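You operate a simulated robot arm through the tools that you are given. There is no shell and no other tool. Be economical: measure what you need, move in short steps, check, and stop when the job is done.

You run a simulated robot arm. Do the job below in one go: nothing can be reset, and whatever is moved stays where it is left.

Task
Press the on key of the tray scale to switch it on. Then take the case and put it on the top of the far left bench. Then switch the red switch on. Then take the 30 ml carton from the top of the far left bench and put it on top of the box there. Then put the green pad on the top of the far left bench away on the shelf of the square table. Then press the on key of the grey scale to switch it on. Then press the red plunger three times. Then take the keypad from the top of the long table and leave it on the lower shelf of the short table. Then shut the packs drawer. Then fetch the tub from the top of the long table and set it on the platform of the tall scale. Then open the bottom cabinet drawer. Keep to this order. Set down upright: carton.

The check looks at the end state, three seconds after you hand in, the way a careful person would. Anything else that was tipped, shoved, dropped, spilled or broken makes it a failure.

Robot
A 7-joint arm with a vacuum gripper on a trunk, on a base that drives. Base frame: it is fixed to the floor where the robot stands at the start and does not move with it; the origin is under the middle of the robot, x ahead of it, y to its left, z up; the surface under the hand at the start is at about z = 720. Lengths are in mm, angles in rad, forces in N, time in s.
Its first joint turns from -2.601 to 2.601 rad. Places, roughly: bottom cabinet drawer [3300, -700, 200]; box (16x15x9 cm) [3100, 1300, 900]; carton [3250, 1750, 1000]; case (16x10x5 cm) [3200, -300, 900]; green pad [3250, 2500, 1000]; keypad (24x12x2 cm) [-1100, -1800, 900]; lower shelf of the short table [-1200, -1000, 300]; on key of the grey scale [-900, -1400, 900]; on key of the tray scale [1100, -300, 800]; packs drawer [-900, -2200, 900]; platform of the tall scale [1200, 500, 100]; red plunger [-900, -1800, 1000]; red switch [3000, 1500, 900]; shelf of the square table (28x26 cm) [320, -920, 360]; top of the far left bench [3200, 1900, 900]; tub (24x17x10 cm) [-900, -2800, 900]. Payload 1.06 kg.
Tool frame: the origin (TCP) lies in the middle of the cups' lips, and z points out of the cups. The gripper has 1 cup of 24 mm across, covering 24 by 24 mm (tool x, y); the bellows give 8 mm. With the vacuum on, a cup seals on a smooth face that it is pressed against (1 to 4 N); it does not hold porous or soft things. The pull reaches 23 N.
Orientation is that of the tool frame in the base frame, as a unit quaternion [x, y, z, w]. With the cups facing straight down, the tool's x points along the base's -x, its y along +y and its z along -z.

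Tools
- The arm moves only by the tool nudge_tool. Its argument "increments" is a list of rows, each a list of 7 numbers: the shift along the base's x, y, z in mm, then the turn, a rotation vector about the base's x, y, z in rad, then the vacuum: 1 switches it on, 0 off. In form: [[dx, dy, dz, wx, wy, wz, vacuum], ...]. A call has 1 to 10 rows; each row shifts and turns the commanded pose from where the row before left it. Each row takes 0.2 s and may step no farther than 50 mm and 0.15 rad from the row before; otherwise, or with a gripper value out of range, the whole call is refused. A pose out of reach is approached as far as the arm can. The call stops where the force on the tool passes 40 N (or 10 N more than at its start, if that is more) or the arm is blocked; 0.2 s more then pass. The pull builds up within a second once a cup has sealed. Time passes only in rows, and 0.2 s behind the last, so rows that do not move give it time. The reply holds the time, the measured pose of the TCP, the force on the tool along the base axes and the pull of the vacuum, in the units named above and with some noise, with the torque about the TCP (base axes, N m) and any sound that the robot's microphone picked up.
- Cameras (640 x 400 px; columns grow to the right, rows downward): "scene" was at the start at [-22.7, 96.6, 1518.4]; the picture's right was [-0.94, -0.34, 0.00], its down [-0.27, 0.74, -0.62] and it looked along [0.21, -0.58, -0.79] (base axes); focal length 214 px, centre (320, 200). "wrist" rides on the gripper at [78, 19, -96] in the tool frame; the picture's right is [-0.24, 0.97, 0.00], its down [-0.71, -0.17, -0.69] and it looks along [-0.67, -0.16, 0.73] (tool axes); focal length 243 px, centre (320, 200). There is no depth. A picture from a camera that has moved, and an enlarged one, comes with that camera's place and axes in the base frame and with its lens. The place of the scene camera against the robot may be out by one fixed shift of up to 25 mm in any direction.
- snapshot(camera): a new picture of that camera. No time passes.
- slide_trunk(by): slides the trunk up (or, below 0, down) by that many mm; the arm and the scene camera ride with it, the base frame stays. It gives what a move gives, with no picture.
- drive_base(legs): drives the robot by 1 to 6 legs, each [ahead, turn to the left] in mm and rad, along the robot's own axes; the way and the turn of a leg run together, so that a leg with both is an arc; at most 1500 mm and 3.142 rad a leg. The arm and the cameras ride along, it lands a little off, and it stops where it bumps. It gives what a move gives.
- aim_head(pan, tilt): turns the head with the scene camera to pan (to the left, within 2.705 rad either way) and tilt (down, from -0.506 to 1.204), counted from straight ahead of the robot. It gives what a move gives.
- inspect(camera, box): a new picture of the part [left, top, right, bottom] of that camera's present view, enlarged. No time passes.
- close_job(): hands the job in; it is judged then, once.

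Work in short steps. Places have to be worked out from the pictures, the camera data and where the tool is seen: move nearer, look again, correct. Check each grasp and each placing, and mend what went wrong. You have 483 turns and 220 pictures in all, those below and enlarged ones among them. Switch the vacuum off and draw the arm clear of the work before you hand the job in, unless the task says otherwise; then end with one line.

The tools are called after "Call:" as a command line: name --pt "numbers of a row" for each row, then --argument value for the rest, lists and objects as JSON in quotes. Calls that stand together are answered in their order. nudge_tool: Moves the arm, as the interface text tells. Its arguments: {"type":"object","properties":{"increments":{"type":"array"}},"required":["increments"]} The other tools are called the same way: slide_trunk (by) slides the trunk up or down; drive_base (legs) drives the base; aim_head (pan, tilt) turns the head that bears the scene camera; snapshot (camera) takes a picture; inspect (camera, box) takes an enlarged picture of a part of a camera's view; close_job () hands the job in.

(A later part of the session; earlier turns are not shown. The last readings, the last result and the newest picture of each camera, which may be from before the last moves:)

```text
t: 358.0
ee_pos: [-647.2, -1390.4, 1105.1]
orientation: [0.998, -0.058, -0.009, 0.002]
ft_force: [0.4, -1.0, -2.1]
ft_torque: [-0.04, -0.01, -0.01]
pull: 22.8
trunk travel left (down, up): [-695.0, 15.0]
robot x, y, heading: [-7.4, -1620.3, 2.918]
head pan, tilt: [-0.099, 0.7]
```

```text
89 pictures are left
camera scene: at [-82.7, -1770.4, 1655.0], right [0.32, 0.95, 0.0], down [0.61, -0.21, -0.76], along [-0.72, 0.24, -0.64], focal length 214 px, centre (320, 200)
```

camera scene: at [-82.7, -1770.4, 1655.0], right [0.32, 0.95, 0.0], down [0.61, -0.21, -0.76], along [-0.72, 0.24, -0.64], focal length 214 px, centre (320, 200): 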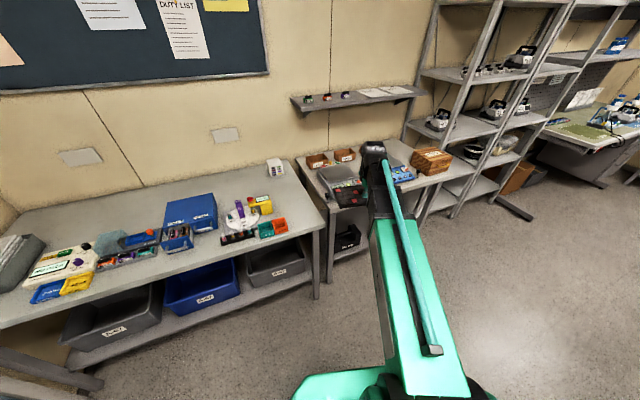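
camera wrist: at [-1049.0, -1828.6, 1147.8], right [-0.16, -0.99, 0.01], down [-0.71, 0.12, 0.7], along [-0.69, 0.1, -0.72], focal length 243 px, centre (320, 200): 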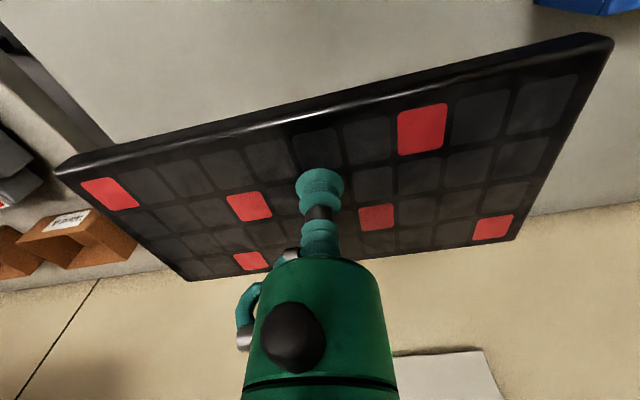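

I lower the trunk and look at the lower shelf.

Call:
slide_trunk --by -400

Call:
slide_trunk --by -180

Call:
aim_head --pan -0.15 --tilt 0.5

Call:
snapshot --camera "scene"

Call:
snapshot --camera "wrist"

```text
t: 361.8
ee_pos: [-646.3, -1390.4, 705.2]
orientation: [0.998, -0.058, -0.008, 0.002]
ft_force: [1.0, 0.3, -2.6]
ft_torque: [-0.03, -0.02, -0.02]
pull: 23.3
trunk travel left (down, up): [-295.0, 415.0]
robot x, y, heading: [-3.7, -1619.7, 2.918]
head pan, tilt: [-0.099, 0.7]
```

```text
t: 363.8
ee_pos: [-647.4, -1391.0, 524.8]
orientation: [0.998, -0.058, -0.009, 0.002]
ft_force: [-0.2, 0.3, -1.9]
ft_torque: [-0.03, -0.06, -0.01]
pull: 22.7
trunk travel left (down, up): [-115.0, 595.0]
robot x, y, heading: [-5.6, -1618.4, 2.917]
head pan, tilt: [-0.099, 0.7]
```

```text
t: 364.6
ee_pos: [-647.6, -1390.9, 524.9]
orientation: [0.998, -0.058, -0.009, 0.002]
ft_force: [0.2, 0.6, -2.7]
ft_torque: [-0.02, -0.02, -0.01]
pull: 22.9
trunk travel left (down, up): [-115.0, 595.0]
robot x, y, heading: [-5.0, -1618.9, 2.917]
head pan, tilt: [-0.15, 0.499]
```

```text
88 pictures are left
camera scene: at [-86.8, -1764.3, 1092.7], right [0.37, 0.93, 0.0], down [0.45, -0.18, -0.88], along [-0.82, 0.32, -0.48], focal length 214 px, centre (320, 200)
```

scene: 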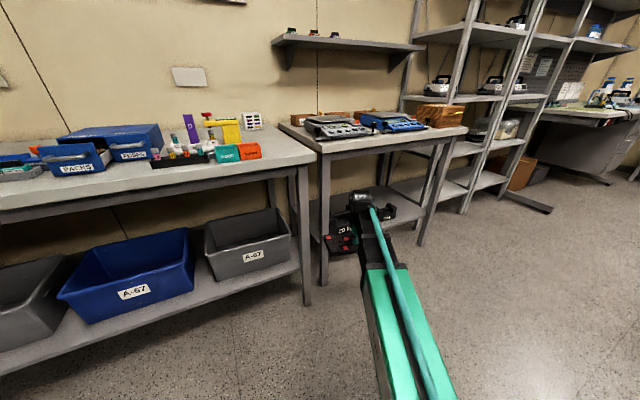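

```text
87 pictures are left
camera wrist: at [-570.9, -1418.8, 618.2], right [-0.35, -0.94, 0.01], down [-0.67, 0.26, 0.7], along [-0.65, 0.24, -0.72], focal length 243 px, centre (320, 200)
```

wrist: 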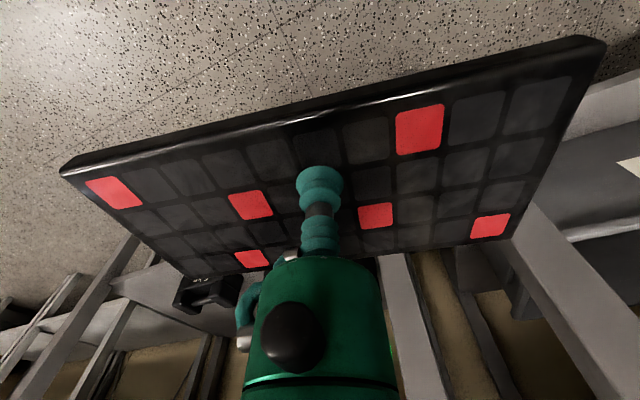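

Call:
inspect --camera "scene" --box '[280, 110, 480, 290]'

```text
2.22 times, centred on (380, 200) of scene
camera zoom: at [-86.8, -1764.3, 1092.7], right [0.37, 0.93, 0.0], down [0.45, -0.18, -0.88], along [-0.82, 0.32, -0.48], focal length 477 px, centre (187, 200)
```

zoom: 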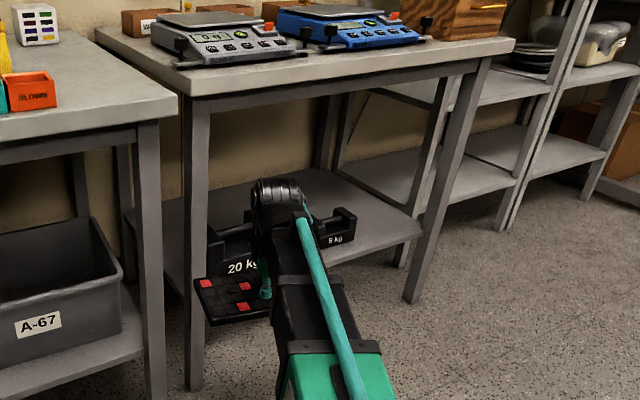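

Shelf carries a 20 kg weight (≈y -1260) and a 5 kg one (≈y -913); tops below z≈430, so I can carry the keypad over at z≈500. I turn to face the gap between them and look closer.

Call:
drive_base --legs '[[0, -0.24], [120, 0]]'

Call:
aim_head --pan -0.1 --tilt 0.5

Call:
inspect --camera "scene" --box '[200, 110, 440, 300]'

Call:
snapshot --camera "wrist"

```text
t: 366.6
ee_pos: [-681.7, -1188.3, 525.3]
orientation: [0.984, -0.179, -0.008, 0.001]
ft_force: [0.2, -0.5, -1.6]
ft_torque: [-0.01, -0.05, -0.01]
pull: 22.6
trunk travel left (down, up): [-115.0, 595.0]
robot x, y, heading: [-112.7, -1564.0, 2.671]
head pan, tilt: [-0.15, 0.499]
```

```text
t: 367.3
ee_pos: [-682.5, -1188.7, 524.4]
orientation: [0.984, -0.179, -0.008, 0.002]
ft_force: [0.1, 0.3, -2.9]
ft_torque: [-0.04, -0.04, 0.01]
pull: 22.9
trunk travel left (down, up): [-115.0, 595.0]
robot x, y, heading: [-115.3, -1560.5, 2.674]
head pan, tilt: [-0.099, 0.499]
```

```text
2.11 times, centred on (320, 205) of scene
camera zoom: at [-230.2, -1690.1, 1092.8], right [0.54, 0.84, 0.0], down [0.4, -0.26, -0.88], along [-0.74, 0.47, -0.48], focal length 452 px, centre (320, 190)
```

zoom: 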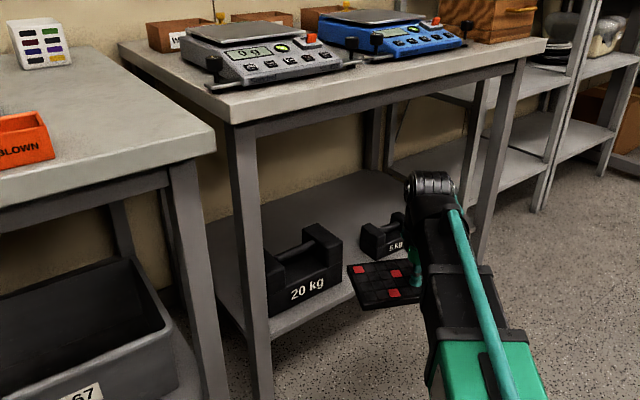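

```text
84 pictures are left
camera wrist: at [-615.3, -1234.4, 618.2], right [-0.56, -0.83, 0.01], down [-0.59, 0.41, 0.7], along [-0.58, 0.39, -0.72], focal length 243 px, centre (320, 200)
```

wrist: 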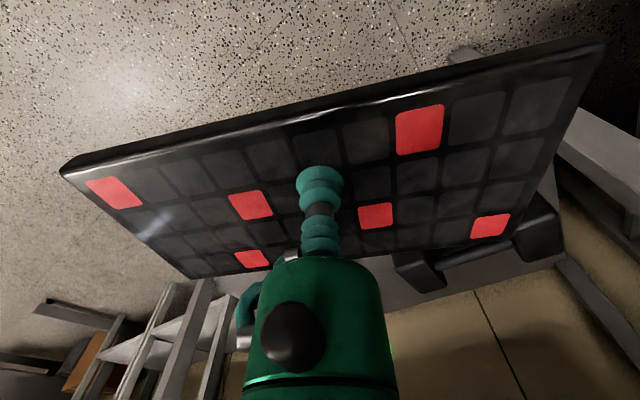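

There's a large free area behind the 20 kg weight (≈(-1250,-1200)). I lower to z≈500 (over weights, under the apron) and move the base to (-390,-1300), sweeping the keypad in.

Call:
slide_trunk --by -25

Call:
drive_base --legs '[[0, -0.29], [375, 0]]'

Call:
aim_head --pan 0.4 --tilt 0.5

Call:
snapshot --camera "scene"

```text
t: 368.0
ee_pos: [-681.7, -1189.1, 499.8]
orientation: [0.984, -0.178, -0.008, 0.0]
ft_force: [0.0, -0.5, -2.8]
ft_torque: [-0.04, -0.02, 0.01]
pull: 22.6
trunk travel left (down, up): [-90.0, 620.0]
robot x, y, heading: [-114.7, -1564.3, 2.673]
head pan, tilt: [-0.099, 0.499]
```

```text
t: 371.3
ee_pos: [-823.6, -786.5, 499.2]
orientation: [0.948, -0.318, -0.008, 0.0]
ft_force: [0.5, -0.1, -2.0]
ft_torque: [-0.02, 0.0, -0.01]
pull: 22.4
trunk travel left (down, up): [-90.0, 620.0]
robot x, y, heading: [-382.8, -1308.3, 2.382]
head pan, tilt: [-0.099, 0.499]
```

```text
t: 372.2
ee_pos: [-822.7, -788.4, 500.0]
orientation: [0.948, -0.318, -0.009, 0.0]
ft_force: [-0.3, 0.2, -2.0]
ft_torque: [-0.02, -0.03, -0.02]
pull: 23.1
trunk travel left (down, up): [-90.0, 620.0]
robot x, y, heading: [-383.5, -1309.1, 2.386]
head pan, tilt: [0.4, 0.499]
```

```text
83 pictures are left
camera scene: at [-556.9, -1434.6, 1067.8], right [0.35, 0.94, 0.0], down [0.45, -0.17, -0.88], along [-0.82, 0.31, -0.48], focal length 214 px, centre (320, 200)
```

scene: 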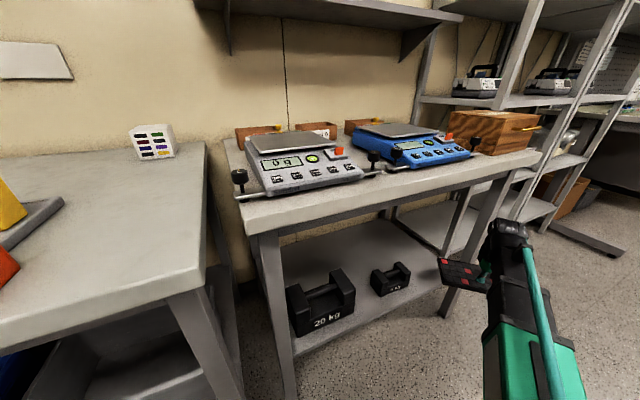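

Now the shelf is well visible: right of the 5 kg weight (y -837…-600) there's ample room right in front of the tool. I turn the keypad lengthwise along x first.

Call:
nudge_tool --pt "0 0 0 0 0 -0.13 1" --pt "0 5 0 0 0 -0.13 1" --pt "0 10 0 0 0 -0.13 1" --pt "0 10 0 0 0 -0.13 1" --pt "0 10 0 0 0 -0.13 1" --pt "0 10 0 0 0 -0.13 1" --pt "0 10 0 0 0 -0.13 1"

Call:
aim_head --pan 0.2 --tilt 0.6

Call:
inspect --camera "scene" --box '[240, 120, 480, 300]'

Call:
snapshot --camera "wrist"

```text
t: 373.8
ee_pos: [-822.9, -732.2, 499.2]
orientation: [0.711, -0.703, -0.008, -0.004]
ft_force: [-0.5, -0.2, -2.8]
ft_torque: [-0.06, 0.03, 0.02]
pull: 22.6
trunk travel left (down, up): [-90.0, 620.0]
robot x, y, heading: [-386.4, -1310.0, 2.386]
head pan, tilt: [0.4, 0.499]
```

```text
t: 374.6
ee_pos: [-822.5, -732.7, 499.7]
orientation: [0.712, -0.702, -0.008, -0.003]
ft_force: [-1.0, -0.4, -2.2]
ft_torque: [-0.05, -0.01, -0.02]
pull: 23.2
trunk travel left (down, up): [-90.0, 620.0]
robot x, y, heading: [-386.3, -1310.0, 2.38]
head pan, tilt: [0.201, 0.6]
```

```text
2.22 times, centred on (360, 210) of scene
camera zoom: at [-546.8, -1419.8, 1058.7], right [0.53, 0.85, 0.0], down [0.48, -0.3, -0.83], along [-0.7, 0.43, -0.56], focal length 477 px, centre (231, 178)
```

zoom: 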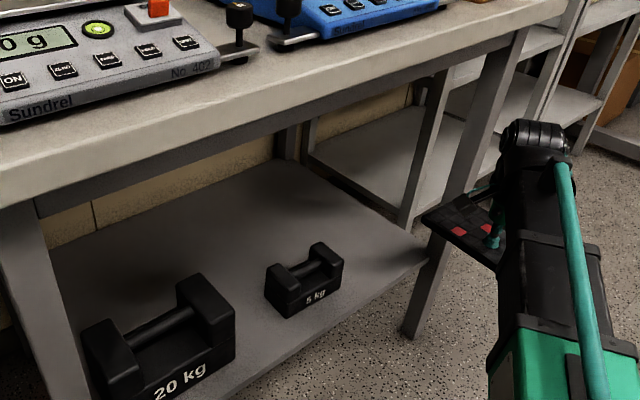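

```text
81 pictures are left
camera wrist: at [-841.0, -812.8, 593.2], right [-0.97, 0.22, 0.01], down [0.17, 0.7, 0.7], along [0.15, 0.68, -0.72], focal length 243 px, centre (320, 200)
```

wrist: 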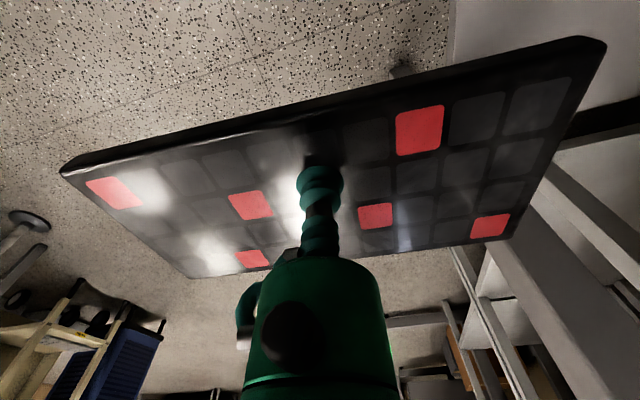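

Free strip on the shelf: y -838…-645. I move the keypad in along −x to (-1150, -748) at z 500.

Call:
nudge_tool --pt "-47 -2 0 0 0 0 1" --pt "-47 -2 0 0 0 0 1" --pt "-47 -2 0 0 0 0 1" --pt "-47 -2 0 0 0 0 1"

Call:
inspect --camera "scene" --box '[240, 120, 480, 300]'

Call:
snapshot --camera "wrist"

```text
t: 375.6
ee_pos: [-1012.0, -739.8, 499.9]
orientation: [0.711, -0.703, -0.008, -0.004]
ft_force: [0.2, 0.7, -1.8]
ft_torque: [-0.02, 0.03, -0.03]
pull: 23.3
trunk travel left (down, up): [-90.0, 620.0]
robot x, y, heading: [-385.9, -1308.5, 2.383]
head pan, tilt: [0.201, 0.6]
```

```text
2.22 times, centred on (360, 210) of scene
camera zoom: at [-546.6, -1419.8, 1058.7], right [0.53, 0.85, 0.0], down [0.48, -0.3, -0.83], along [-0.7, 0.43, -0.56], focal length 477 px, centre (231, 178)
```

zoom: 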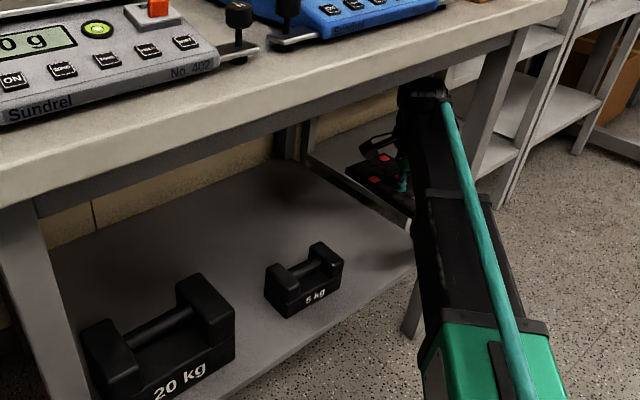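

```text
79 pictures are left
camera wrist: at [-1030.5, -820.4, 593.7], right [-0.97, 0.22, 0.01], down [0.17, 0.7, 0.7], along [0.15, 0.68, -0.72], focal length 243 px, centre (320, 200)
```

wrist: 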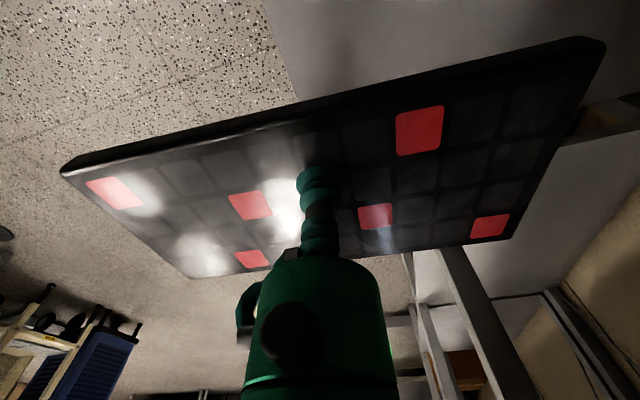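

Clear so far; continue 140 mm and view.

Call:
nudge_tool --pt "-47 -3 0 0 0 0 1" --pt "-47 -3 0 0 0 0 1" --pt "-44 -2 0 0 0 0 1"

Call:
snapshot --camera "wrist"

Call:
inspect --camera "scene" --box '[240, 120, 480, 300]'

```text
t: 376.4
ee_pos: [-1149.1, -749.2, 499.7]
orientation: [0.712, -0.703, -0.007, -0.003]
ft_force: [-0.2, 0.1, -2.2]
ft_torque: [-0.07, 0.04, -0.02]
pull: 23.4
trunk travel left (down, up): [-90.0, 620.0]
robot x, y, heading: [-383.6, -1311.2, 2.387]
head pan, tilt: [0.201, 0.6]
```

```text
78 pictures are left
camera wrist: at [-1167.6, -829.3, 593.1], right [-0.97, 0.22, 0.01], down [0.17, 0.7, 0.7], along [0.15, 0.68, -0.72], focal length 243 px, centre (320, 200)
```

wrist: 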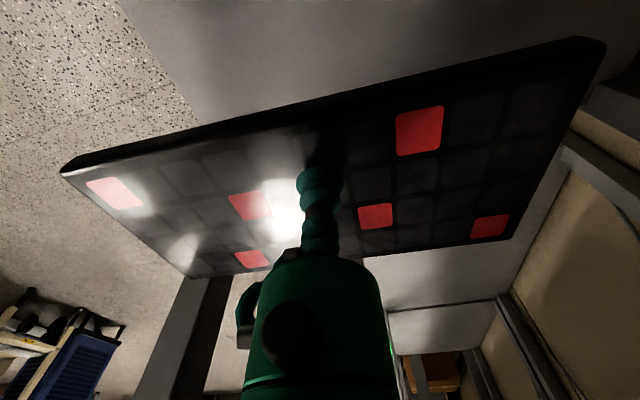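

```text
2.22 times, centred on (360, 210) of scene
camera zoom: at [-546.7, -1419.8, 1058.7], right [0.53, 0.85, 0.0], down [0.48, -0.3, -0.83], along [-0.7, 0.43, -0.56], focal length 477 px, centre (231, 178)
```

zoom: 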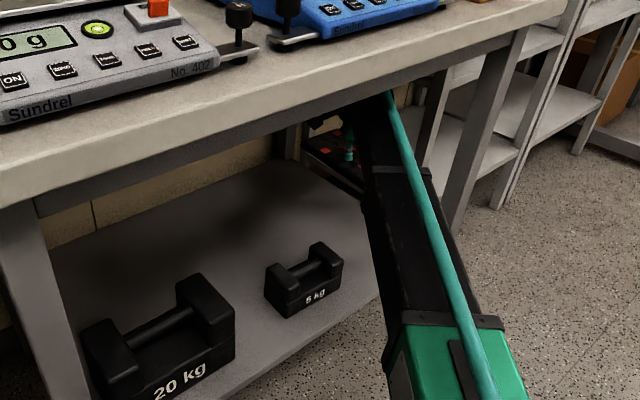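

Positioned over the free strip. Lower with trunk, then the arm to contact.

Call:
slide_trunk --by -85

Call:
nudge_tool --pt "0 0 -20 0 0 0 1" --pt "0 0 -20 0 0 0 1" --pt "0 0 -15 0 0 0 1"

Call:
snapshot --camera "wrist"

Call:
inspect --camera "scene" --box '[240, 120, 480, 300]'

```text
t: 377.6
ee_pos: [-1148.2, -748.5, 414.3]
orientation: [0.712, -0.703, -0.007, -0.004]
ft_force: [0.0, 0.7, -1.7]
ft_torque: [-0.08, 0.03, 0.0]
pull: 23.2
trunk travel left (down, up): [-5.0, 705.0]
robot x, y, heading: [-384.9, -1311.0, 2.388]
head pan, tilt: [0.201, 0.6]
```

```text
t: 378.4
ee_pos: [-1147.9, -748.2, 358.4]
orientation: [0.711, -0.703, -0.008, -0.004]
ft_force: [-0.5, -0.5, -2.7]
ft_torque: [-0.05, 0.03, -0.01]
pull: 23.3
trunk travel left (down, up): [-5.0, 705.0]
robot x, y, heading: [-382.5, -1309.8, 2.383]
head pan, tilt: [0.201, 0.6]
```

```text
76 pictures are left
camera wrist: at [-1166.9, -829.3, 452.7], right [-0.97, 0.22, 0.01], down [0.17, 0.7, 0.7], along [0.15, 0.68, -0.72], focal length 243 px, centre (320, 200)
```

wrist: 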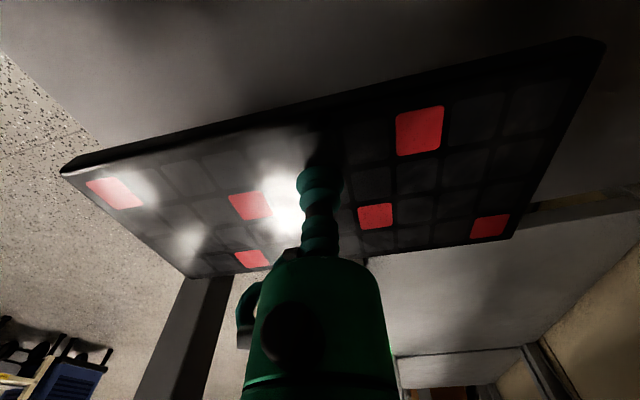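

```text
2.22 times, centred on (360, 210) of scene
camera zoom: at [-546.8, -1419.9, 973.7], right [0.53, 0.85, 0.0], down [0.48, -0.3, -0.83], along [-0.7, 0.43, -0.56], focal length 477 px, centre (231, 178)
```

zoom: 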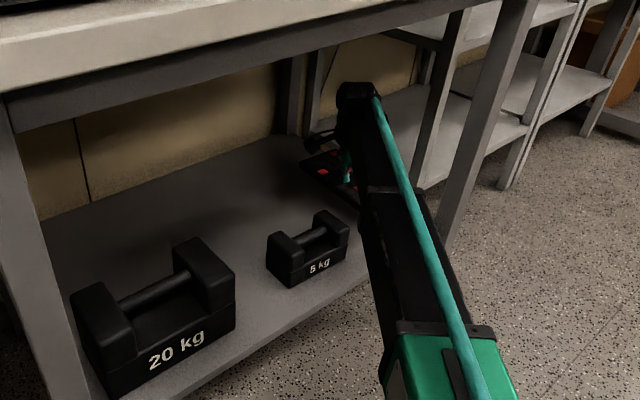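

The front edge of the keypad would be right at the shelf's edge; I shift 40 mm deeper and 22 mm south before setting down.

Call:
nudge_tool --pt "-20 -11 0 0 0 0 1" --pt "-20 -11 0 0 0 0 1" --pt "0 0 -10 0 0 0 1"

Call:
snapshot --camera "wrist"

```text
t: 379.2
ee_pos: [-1188.6, -771.2, 347.8]
orientation: [0.712, -0.703, -0.007, -0.003]
ft_force: [0.3, 0.6, -2.0]
ft_torque: [-0.04, 0.02, 0.0]
pull: 22.5
trunk travel left (down, up): [-5.0, 705.0]
robot x, y, heading: [-385.4, -1306.6, 2.391]
head pan, tilt: [0.201, 0.6]
```

```text
74 pictures are left
camera wrist: at [-1206.7, -851.3, 443.1], right [-0.97, 0.22, 0.01], down [0.17, 0.7, 0.7], along [0.15, 0.68, -0.72], focal length 243 px, centre (320, 200)
```

wrist: 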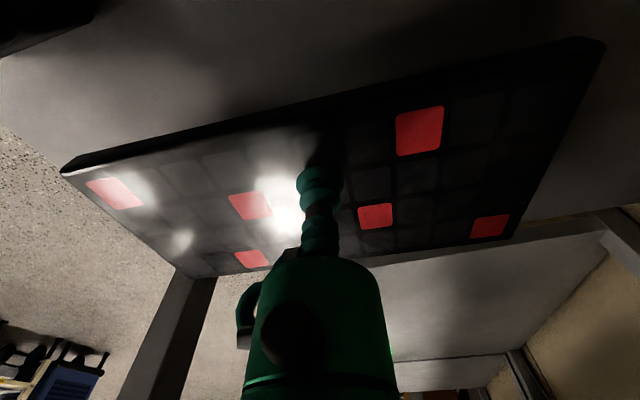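

Fully over the shelf now. Lower to contact.

Call:
nudge_tool --pt "0 0 -8 0 0 0 1" --pt "0 0 -5 0 0 0 1" --pt "0 0 -4 0 0 0 1" --pt "0 0 -3 0 0 0 1"

```text
t: 380.2
ee_pos: [-1188.6, -771.3, 328.5]
orientation: [0.712, -0.702, -0.008, -0.004]
ft_force: [0.7, -0.1, -2.1]
ft_torque: [-0.04, 0.04, 0.03]
pull: 23.0
trunk travel left (down, up): [-5.0, 705.0]
robot x, y, heading: [-383.4, -1309.5, 2.387]
head pan, tilt: [0.201, 0.6]
```

Call:
nudge_tool --pt "0 0 -3 0 0 0 1" --pt "0 0 -3 0 0 0 1" --pt "0 0 -3 0 0 0 1"

```text
t: 381.0
ee_pos: [-1188.8, -770.2, 319.9]
orientation: [0.711, -0.703, -0.008, -0.004]
ft_force: [0.2, -0.8, -1.0]
ft_torque: [-0.04, -0.01, 0.03]
pull: 23.1
trunk travel left (down, up): [-5.0, 705.0]
robot x, y, heading: [-381.6, -1314.8, 2.386]
head pan, tilt: [0.201, 0.6]
```

Call:
nudge_tool --pt "0 0 -3 0 0 0 1" --pt "0 0 -2 0 0 0 1"

```text
t: 381.6
ee_pos: [-1187.4, -771.3, 315.9]
orientation: [0.712, -0.703, -0.008, -0.004]
ft_force: [-0.6, 1.4, -1.4]
ft_torque: [-0.06, 0.04, 0.03]
pull: 22.8
trunk travel left (down, up): [-5.0, 705.0]
robot x, y, heading: [-384.6, -1310.0, 2.384]
head pan, tilt: [0.201, 0.6]
```

Call:
nudge_tool --pt "0 0 -3 0 0 0 1" --pt "0 0 -2 0 0 0 1" --pt "0 0 -2 0 0 0 1"

```text
t: 382.4
ee_pos: [-1188.0, -770.3, 307.9]
orientation: [0.711, -0.703, -0.007, -0.004]
ft_force: [0.3, 0.5, -2.2]
ft_torque: [-0.01, 0.03, -0.01]
pull: 23.0
trunk travel left (down, up): [-5.0, 705.0]
robot x, y, heading: [-386.8, -1314.5, 2.386]
head pan, tilt: [0.201, 0.6]
```

Call:
nudge_tool --pt "0 0 -4 0 0 0 1" --pt "0 0 -3 0 0 0 1" --pt "0 0 -3 0 0 0 1"

Call:
snapshot --camera "wrist"

```text
t: 383.2
ee_pos: [-1189.5, -770.8, 298.6]
orientation: [0.712, -0.702, -0.008, -0.003]
ft_force: [0.5, 0.1, -1.6]
ft_torque: [-0.05, 0.01, 0.0]
pull: 22.8
trunk travel left (down, up): [-5.0, 705.0]
robot x, y, heading: [-386.8, -1312.5, 2.385]
head pan, tilt: [0.201, 0.6]
```

```text
73 pictures are left
camera wrist: at [-1207.0, -850.7, 392.2], right [-0.97, 0.22, 0.01], down [0.17, 0.7, 0.7], along [0.15, 0.68, -0.72], focal length 243 px, centre (320, 200)
```

wrist: 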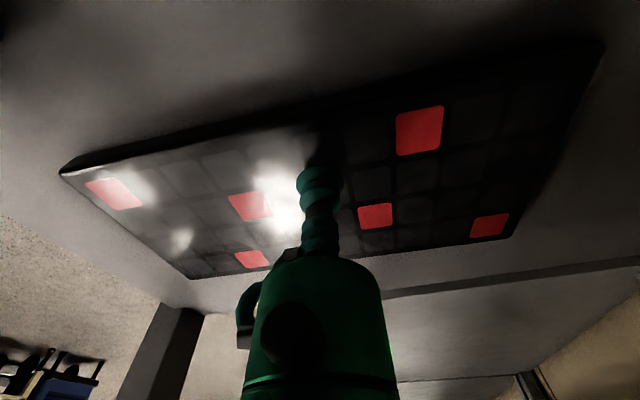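

Still above by ~1–2 cm; continue with caution.

Call:
nudge_tool --pt "0 0 -4 0 0 0 1" --pt "0 0 -3 0 0 0 1" --pt "0 0 -3 0 0 0 1"

Call:
inspect --camera "scene" --box '[240, 120, 480, 300]'

```text
t: 384.0
ee_pos: [-1188.4, -770.4, 292.0]
orientation: [0.712, -0.703, -0.009, -0.004]
ft_force: [-2.7, 4.3, 19.5]
ft_torque: [-0.14, -0.14, 0.17]
pull: 22.8
trunk travel left (down, up): [-5.0, 705.0]
robot x, y, heading: [-385.8, -1309.9, 2.389]
head pan, tilt: [0.201, 0.6]
```

```text
2.22 times, centred on (360, 210) of scene
camera zoom: at [-545.6, -1420.6, 974.0], right [0.53, 0.85, 0.0], down [0.48, -0.3, -0.83], along [-0.7, 0.44, -0.56], focal length 477 px, centre (231, 178)
```

zoom: 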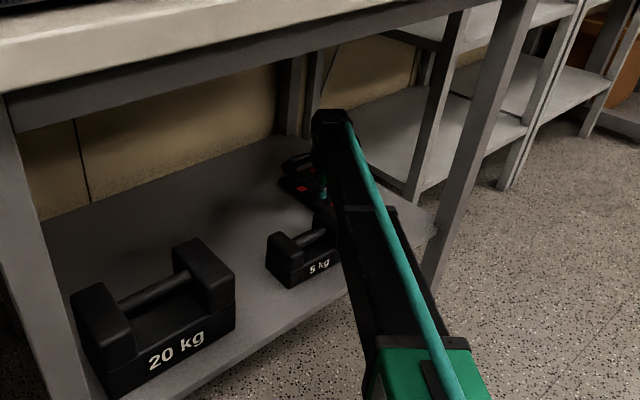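

Contact with the shelf. Release and lift.

Call:
nudge_tool --pt "0 0 3 0 0 0 0" --pt "0 0 0 0 0 0 0" --pt "0 0 0 0 0 0 0" --pt "0 0 0 0 0 0 0" --pt "0 0 6 0 0 0 0" --pt "0 0 20 0 0 0 0" --pt "0 0 40 0 0 0 0" --pt "0 0 45 0 0 0 0" --pt "0 0 45 0 0 0 0"

Call:
snapshot --camera "wrist"

```text
t: 386.0
ee_pos: [-1189.1, -771.2, 448.0]
orientation: [0.712, -0.703, -0.006, -0.004]
ft_force: [0.1, -0.2, 0.1]
ft_torque: [-0.03, 0.01, 0.0]
pull: 0.0
trunk travel left (down, up): [-5.0, 705.0]
robot x, y, heading: [-384.9, -1308.9, 2.38]
head pan, tilt: [0.201, 0.6]
```

```text
71 pictures are left
camera wrist: at [-1207.6, -851.5, 541.3], right [-0.97, 0.22, 0.01], down [0.17, 0.7, 0.7], along [0.15, 0.68, -0.72], focal length 243 px, centre (320, 200)
```

wrist: 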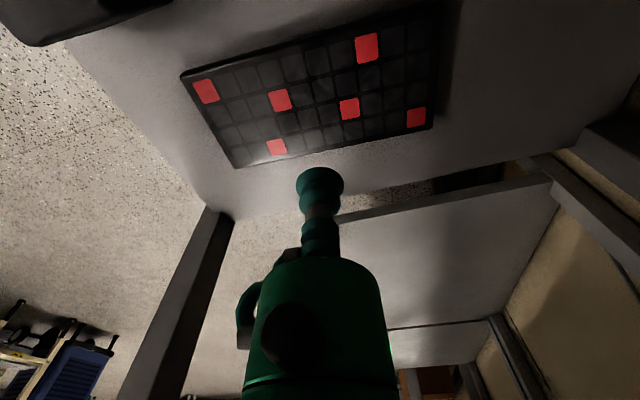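

Keypad lies flat, well inside the shelf. I withdraw the arm.

Call:
nudge_tool --pt "45 2 5 0 0 0 0" --pt "47 3 5 0 0 0 0" --pt "47 3 5 0 0 0 0" --pt "47 3 5 0 0 0 0" --pt "47 3 5 0 0 0 0" --pt "47 3 5 0 0 0 0" --pt "47 3 5 0 0 0 0" --pt "40 -20 0 0 0 0 0"

Call:
drive_base --legs '[[-200, 0]]'

Call:
slide_trunk --by 400

Call:
slide_trunk --by 220

```text
t: 387.8
ee_pos: [-821.0, -770.7, 483.3]
orientation: [0.711, -0.703, -0.008, -0.004]
ft_force: [0.2, 0.8, 0.3]
ft_torque: [0.0, -0.02, 0.04]
pull: 0.1
trunk travel left (down, up): [-5.0, 705.0]
robot x, y, heading: [-383.3, -1310.7, 2.389]
head pan, tilt: [0.201, 0.6]
```

```text
t: 389.4
ee_pos: [-674.8, -908.1, 483.4]
orientation: [0.711, -0.703, -0.007, -0.004]
ft_force: [-0.6, 0.1, 0.2]
ft_torque: [0.0, 0.0, -0.01]
pull: 0.0
trunk travel left (down, up): [-5.0, 705.0]
robot x, y, heading: [-239.2, -1449.0, 2.385]
head pan, tilt: [0.201, 0.6]
```

```text
t: 393.2
ee_pos: [-674.9, -908.5, 882.8]
orientation: [0.711, -0.703, -0.008, -0.004]
ft_force: [-0.6, -0.8, 0.0]
ft_torque: [0.01, 0.02, -0.02]
pull: 0.1
trunk travel left (down, up): [-405.0, 305.0]
robot x, y, heading: [-235.2, -1447.8, 2.386]
head pan, tilt: [0.201, 0.6]
```

```text
t: 395.5
ee_pos: [-675.7, -909.4, 1102.7]
orientation: [0.711, -0.703, -0.007, -0.003]
ft_force: [0.5, -0.1, 0.7]
ft_torque: [0.0, 0.01, 0.0]
pull: 0.0
trunk travel left (down, up): [-625.0, 85.0]
robot x, y, heading: [-241.0, -1447.3, 2.383]
head pan, tilt: [0.201, 0.6]
```

I relocate to (-220,-2130) facing west, for the packs drawer.

Call:
drive_base --legs '[[0, 2.33], [690, 0], [0, -1.571]]'

Call:
aim_head --pan 0.2 --tilt 0.7

Call:
snapshot --camera "scene"

Call:
snapshot --camera "wrist"

```text
t: 408.7
ee_pos: [-906.2, -2059.8, 1102.6]
orientation: [0.926, -0.378, -0.008, -0.001]
ft_force: [0.0, 0.2, -0.1]
ft_torque: [-0.03, 0.02, -0.01]
pull: 0.1
trunk travel left (down, up): [-625.0, 85.0]
robot x, y, heading: [-219.0, -2135.7, -3.119]
head pan, tilt: [0.201, 0.6]
```

```text
t: 409.4
ee_pos: [-907.7, -2059.2, 1103.3]
orientation: [0.925, -0.379, -0.008, -0.001]
ft_force: [0.8, -0.8, 0.8]
ft_torque: [-0.03, 0.03, 0.0]
pull: 0.1
trunk travel left (down, up): [-625.0, 85.0]
robot x, y, heading: [-216.1, -2134.5, -3.113]
head pan, tilt: [0.201, 0.7]
```

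```text
70 pictures are left
camera scene: at [-253.7, -2324.6, 1585.1], right [-0.23, 0.97, 0.0], down [0.63, 0.14, -0.77], along [-0.75, -0.17, -0.64], focal length 214 px, centre (320, 200)
```

scene: 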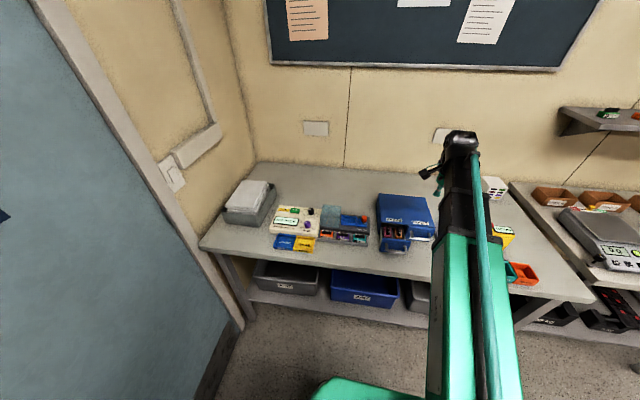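

```text
69 pictures are left
camera wrist: at [-863.7, -2128.6, 1196.8], right [-0.85, -0.53, 0.01], down [-0.37, 0.61, 0.7], along [-0.37, 0.59, -0.72], focal length 243 px, centre (320, 200)
```

wrist: 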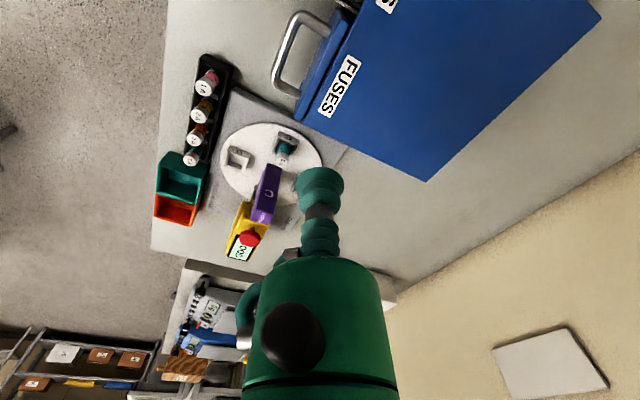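

Call:
inspect --camera "scene" --box '[360, 180, 450, 260]'

```text
5.00 times, centred on (405, 220) of scene
camera zoom: at [-253.7, -2324.6, 1585.1], right [-0.23, 0.97, 0.0], down [0.63, 0.14, -0.77], along [-0.75, -0.17, -0.64], focal length 1072 px, centre (-105, 100)
```

zoom: 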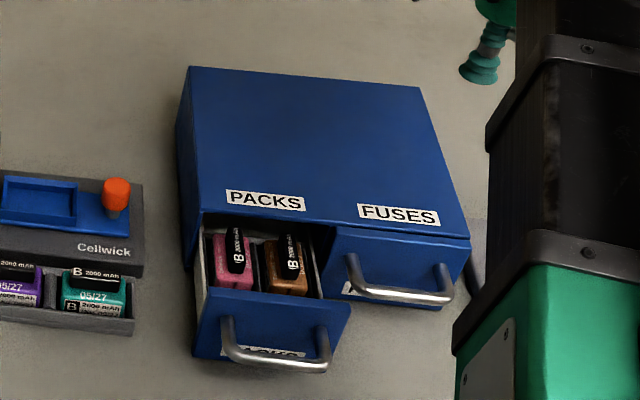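

The packs drawer stands ≈65 mm open, pushing direction is −x. I back the base 130 mm for a comfortable radius, square up the tool yaw and bring it in front of the drawer.

Call:
drive_base --legs '[[-130, 0]]'

Call:
nudge_tool --pt "0 -20 0 0 0 0.13 0" --pt "0 -20 0 0 0 0.13 0" --pt "0 -20 0 0 0 0.13 0" --pt "0 -20 0 0 0 0.13 0" --pt "0 -20 0 0 0 0.13 0" --pt "0 -20 0 0 0 0.13 0"

Call:
snapshot --camera "wrist"

```text
t: 410.7
ee_pos: [-774.7, -2055.8, 1103.8]
orientation: [0.925, -0.379, -0.009, -0.001]
ft_force: [-0.5, -0.5, -0.1]
ft_torque: [0.0, -0.01, -0.02]
pull: 0.1
trunk travel left (down, up): [-625.0, 85.0]
robot x, y, heading: [-84.1, -2131.5, -3.113]
head pan, tilt: [0.201, 0.7]
```

```text
t: 412.1
ee_pos: [-776.1, -2177.2, 1103.8]
orientation: [1.0, 0.004, -0.008, 0.002]
ft_force: [-0.4, -0.4, 0.5]
ft_torque: [-0.02, 0.0, -0.01]
pull: 0.0
trunk travel left (down, up): [-625.0, 85.0]
robot x, y, heading: [-87.5, -2129.7, -3.112]
head pan, tilt: [0.201, 0.7]
```

```text
67 pictures are left
camera wrist: at [-697.1, -2194.8, 1196.5], right [-0.23, -0.97, 0.01], down [-0.7, 0.17, 0.7], along [-0.68, 0.15, -0.72], focal length 243 px, centre (320, 200)
```

wrist: 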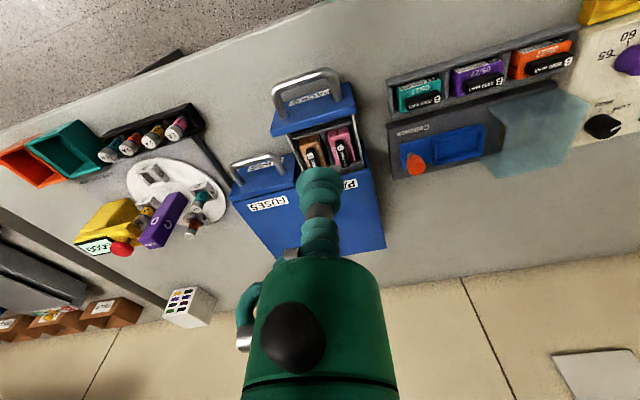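

Call:
inspect --camera "wrist" --box '[220, 50, 400, 200]'

```text
2.67 times, centred on (310, 125) of wrist
camera zoom: at [-697.1, -2194.8, 1196.5], right [-0.23, -0.97, 0.01], down [-0.7, 0.17, 0.7], along [-0.68, 0.15, -0.72], focal length 647 px, centre (347, 400)
```

zoom: 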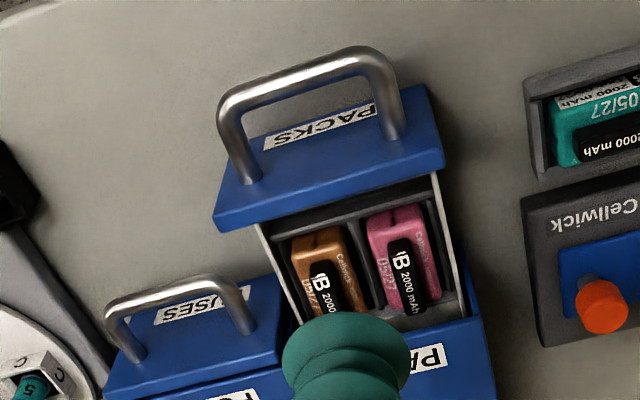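

Handle bar at ≈(-779, -2162, ~915), panel ≈-816; closed position ≈-900. I go down in front of the bar at x≈-733.

Call:
nudge_tool --pt "20 5 -35 0 0 0 0" --pt "15 5 -40 0 0 0 0" --pt "8 5 -45 0 0 0 0" --pt "0 0 -40 0 0 0 0" --pt "0 0 -30 0 0 0 0"

Call:
snapshot --camera "wrist"

Call:
inspect --camera "scene" --box '[340, 180, 460, 270]'

```text
t: 413.3
ee_pos: [-732.6, -2161.0, 913.3]
orientation: [1.0, 0.002, -0.007, 0.002]
ft_force: [0.3, 0.2, 0.4]
ft_torque: [-0.02, 0.03, 0.0]
pull: 0.1
trunk travel left (down, up): [-625.0, 85.0]
robot x, y, heading: [-86.4, -2130.5, -3.112]
head pan, tilt: [0.201, 0.7]
```

```text
65 pictures are left
camera wrist: at [-654.1, -2179.0, 1006.4], right [-0.23, -0.97, 0.01], down [-0.7, 0.17, 0.7], along [-0.68, 0.15, -0.72], focal length 243 px, centre (320, 200)
```

wrist: 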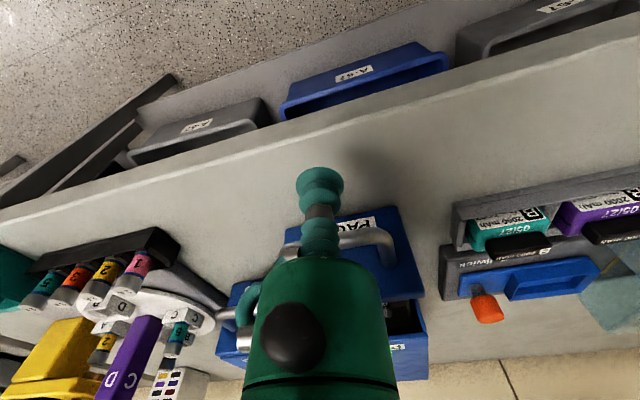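

```text
4.44 times, centred on (400, 225) of scene
camera zoom: at [-122.8, -2321.2, 1585.1], right [-0.23, 0.97, 0.0], down [0.63, 0.15, -0.76], along [-0.75, -0.17, -0.64], focal length 953 px, centre (-36, 89)
```

zoom: 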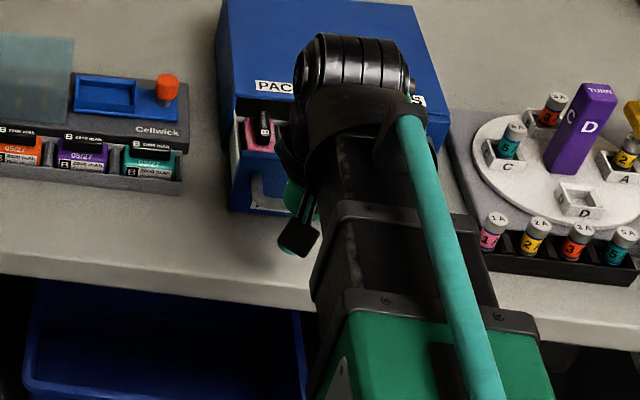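

Bar is at z≈911. I lower to 885 and push −x slowly.

Call:
nudge_tool --pt "0 0 -14 0 0 0 0" --pt "0 0 -14 0 0 0 0" --pt "-12 0 0 0 0 0 0" --pt "-10 0 0 0 0 0 0" --pt "-10 0 0 0 0 0 0" --pt "-10 0 0 0 0 0 0"

Call:
snapshot --camera "wrist"

```text
t: 414.7
ee_pos: [-774.1, -2159.7, 884.5]
orientation: [1.0, 0.002, -0.009, 0.002]
ft_force: [-0.4, -0.8, 0.3]
ft_torque: [0.0, 0.01, 0.01]
pull: 0.1
trunk travel left (down, up): [-625.0, 85.0]
robot x, y, heading: [-89.9, -2130.1, -3.117]
head pan, tilt: [0.201, 0.7]
```

```text
63 pictures are left
camera wrist: at [-696.1, -2179.3, 978.6], right [-0.23, -0.97, 0.01], down [-0.7, 0.17, 0.7], along [-0.68, 0.15, -0.72], focal length 243 px, centre (320, 200)
```

wrist: 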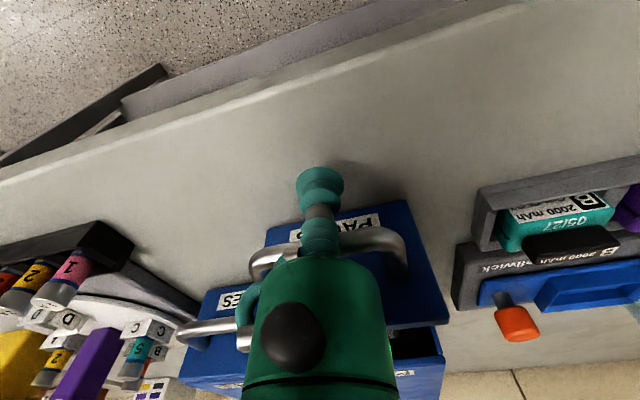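

Bar just behind the stem. Continue pushing.

Call:
nudge_tool --pt "-8 0 0 0 0 0 0" --pt "-8 0 0 0 0 0 0" --pt "-8 0 0 0 0 0 0" --pt "-8 0 0 0 0 0 0"

Call:
snapshot --camera "wrist"

```text
t: 415.7
ee_pos: [-807.5, -2160.3, 884.5]
orientation: [1.0, 0.002, -0.009, 0.003]
ft_force: [0.7, 0.3, 1.1]
ft_torque: [0.0, -0.01, 0.0]
pull: 0.0
trunk travel left (down, up): [-625.0, 85.0]
robot x, y, heading: [-85.9, -2127.8, -3.116]
head pan, tilt: [0.201, 0.7]
```

```text
62 pictures are left
camera wrist: at [-728.0, -2179.4, 978.7], right [-0.23, -0.97, 0.01], down [-0.7, 0.17, 0.7], along [-0.68, 0.15, -0.72], focal length 243 px, centre (320, 200)
```

wrist: 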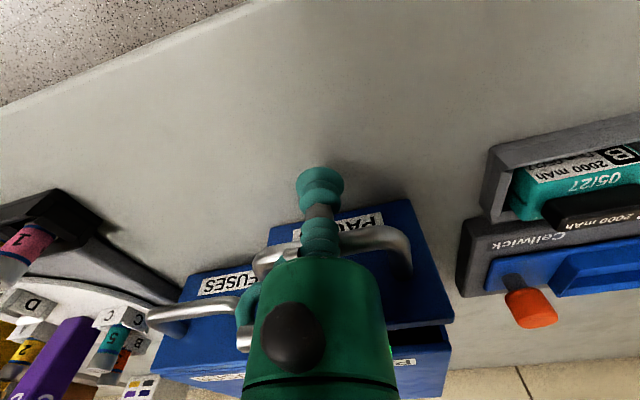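

The drawer is sliding in. Continue.

Call:
nudge_tool --pt "-8 0 0 0 0 0 0" --pt "-8 0 0 0 0 0 0" --pt "-8 0 0 0 0 0 0" --pt "-6 0 0 0 0 0 0"

Call:
snapshot --camera "wrist"

```text
t: 416.7
ee_pos: [-837.5, -2161.3, 885.8]
orientation: [1.0, 0.002, -0.008, 0.003]
ft_force: [-0.2, 0.4, -0.3]
ft_torque: [-0.01, 0.01, 0.02]
pull: 0.0
trunk travel left (down, up): [-625.0, 85.0]
robot x, y, heading: [-85.7, -2130.3, -3.115]
head pan, tilt: [0.201, 0.7]
```

```text
61 pictures are left
camera wrist: at [-758.3, -2180.0, 979.1], right [-0.23, -0.97, 0.01], down [-0.7, 0.17, 0.7], along [-0.68, 0.15, -0.72], focal length 243 px, centre (320, 200)
```

wrist: 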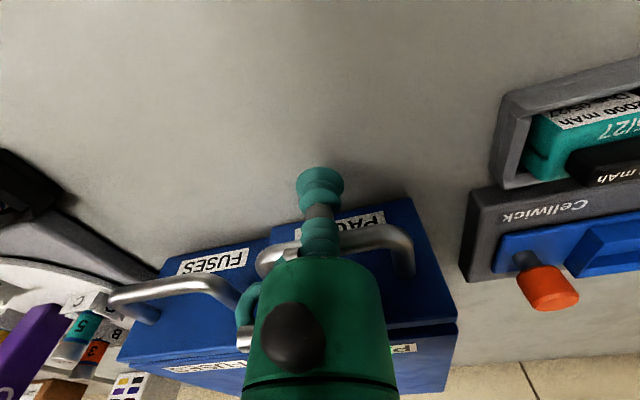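

Call:
nudge_tool --pt "-5 0 0 0 0 0 0" --pt "-5 0 0 0 0 0 0" --pt "-5 0 0 0 0 0 0"

```text
t: 417.5
ee_pos: [-847.6, -2162.3, 887.3]
orientation: [1.0, 0.003, -0.007, 0.002]
ft_force: [21.0, 0.6, -0.3]
ft_torque: [-0.01, 0.62, -0.01]
pull: 0.1
trunk travel left (down, up): [-625.0, 85.0]
robot x, y, heading: [-87.1, -2131.3, -3.113]
head pan, tilt: [0.201, 0.7]
```

Force of 21 N: the drawer has hit its stop. Back off and check.

Call:
nudge_tool --pt "15 0 0 0 0 0 0" --pt "40 0 0 0 0 0 0" --pt "40 0 0 0 0 0 0" --pt "0 0 45 0 0 0 0" --pt "0 0 45 0 0 0 0" --pt "0 0 45 0 0 0 0"

Call:
inspect --camera "wrist" --box '[160, 50, 480, 250]'

```text
t: 418.9
ee_pos: [-755.8, -2162.5, 1020.7]
orientation: [1.0, 0.002, -0.008, 0.003]
ft_force: [0.2, 0.5, -0.4]
ft_torque: [0.0, -0.02, 0.0]
pull: 0.1
trunk travel left (down, up): [-625.0, 85.0]
robot x, y, heading: [-85.0, -2128.7, -3.116]
head pan, tilt: [0.201, 0.7]
```

```text
2.00 times, centred on (320, 150) of wrist
camera zoom: at [-677.3, -2180.5, 1115.1], right [-0.23, -0.97, 0.01], down [-0.7, 0.17, 0.7], along [-0.68, 0.15, -0.72], focal length 485 px, centre (320, 300)
```

zoom: 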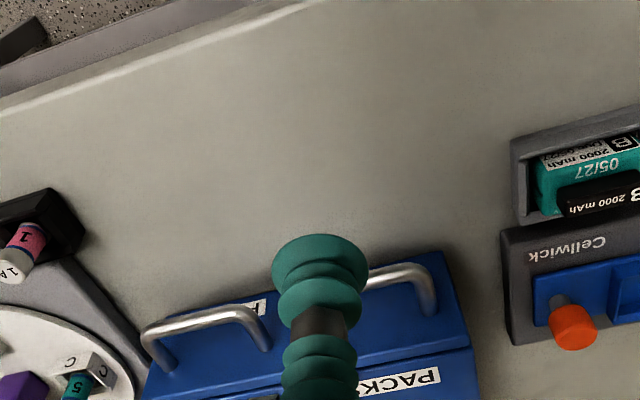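

Drawer is flush. Next the tub at ≈(-876,-2818). To keep the arm off the door wall, I swing it to the robot's right and raise it, then move the base to (-250,-2450).

Call:
nudge_tool --pt "10 45 15 0 0 0 0" --pt "10 45 15 0 0 0 0" --pt "10 45 15 0 0 0 0" --pt "10 45 15 0 0 0 0" --pt "10 45 10 0 0 0 0" --pt "10 45 0 0 0 0 0" --pt "10 45 0 0 0 0 0" --pt "10 45 0 0 0 0 0" --pt "10 45 0 0 0 0 0"

Call:
drive_base --legs '[[0, 1.06], [355, 0]]'

Call:
snapshot --camera "wrist"

```text
t: 420.9
ee_pos: [-667.5, -1754.7, 1089.6]
orientation: [1.0, 0.003, -0.008, 0.003]
ft_force: [0.3, 0.6, 0.0]
ft_torque: [0.0, 0.01, 0.0]
pull: 0.0
trunk travel left (down, up): [-625.0, 85.0]
robot x, y, heading: [-88.0, -2133.2, -3.117]
head pan, tilt: [0.201, 0.7]
```

```text
t: 425.9
ee_pos: [-865.8, -2765.7, 1090.6]
orientation: [0.863, 0.505, -0.006, 0.006]
ft_force: [-0.7, 0.5, -1.0]
ft_torque: [-0.01, -0.01, -0.01]
pull: 0.1
trunk travel left (down, up): [-625.0, 85.0]
robot x, y, heading: [-254.2, -2446.1, -2.056]
head pan, tilt: [0.201, 0.7]
```

```text
59 pictures are left
camera wrist: at [-812.3, -2705.4, 1183.7], right [0.73, -0.68, 0.01], down [-0.49, -0.52, 0.7], along [-0.47, -0.51, -0.72], focal length 243 px, centre (320, 200)
```

wrist: 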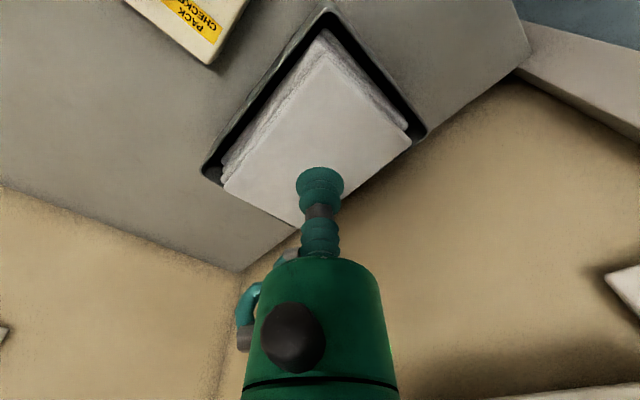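

The tool is over the tub, which seems to hold a white stack. I look closer.

Call:
inspect --camera "wrist" --box '[190, 0, 450, 240]'

Call:
aim_head --pan -0.6 --tilt 0.7

Call:
snapshot --camera "scene"

```text
1.67 times, centred on (320, 120) of wrist
camera zoom: at [-812.3, -2705.4, 1183.7], right [0.73, -0.68, 0.01], down [-0.49, -0.52, 0.7], along [-0.47, -0.51, -0.72], focal length 404 px, centre (320, 333)
```

zoom: 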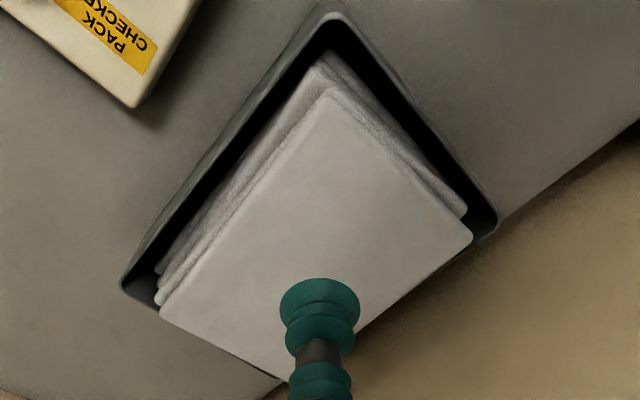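

```text
t: 427.0
ee_pos: [-864.8, -2764.4, 1090.1]
orientation: [0.863, 0.505, -0.006, 0.006]
ft_force: [-0.2, -0.2, -0.2]
ft_torque: [-0.02, 0.03, -0.02]
pull: 0.1
trunk travel left (down, up): [-625.0, 85.0]
robot x, y, heading: [-253.3, -2443.2, -2.059]
head pan, tilt: [-0.6, 0.7]
```

```text
57 pictures are left
camera scene: at [-160.8, -2527.0, 1585.0], right [-0.46, 0.89, 0.0], down [0.57, 0.3, -0.76], along [-0.68, -0.35, -0.64], focal length 214 px, centre (320, 200)
```

scene: 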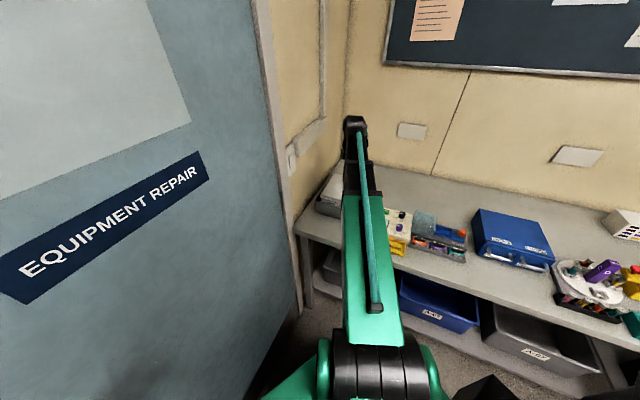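

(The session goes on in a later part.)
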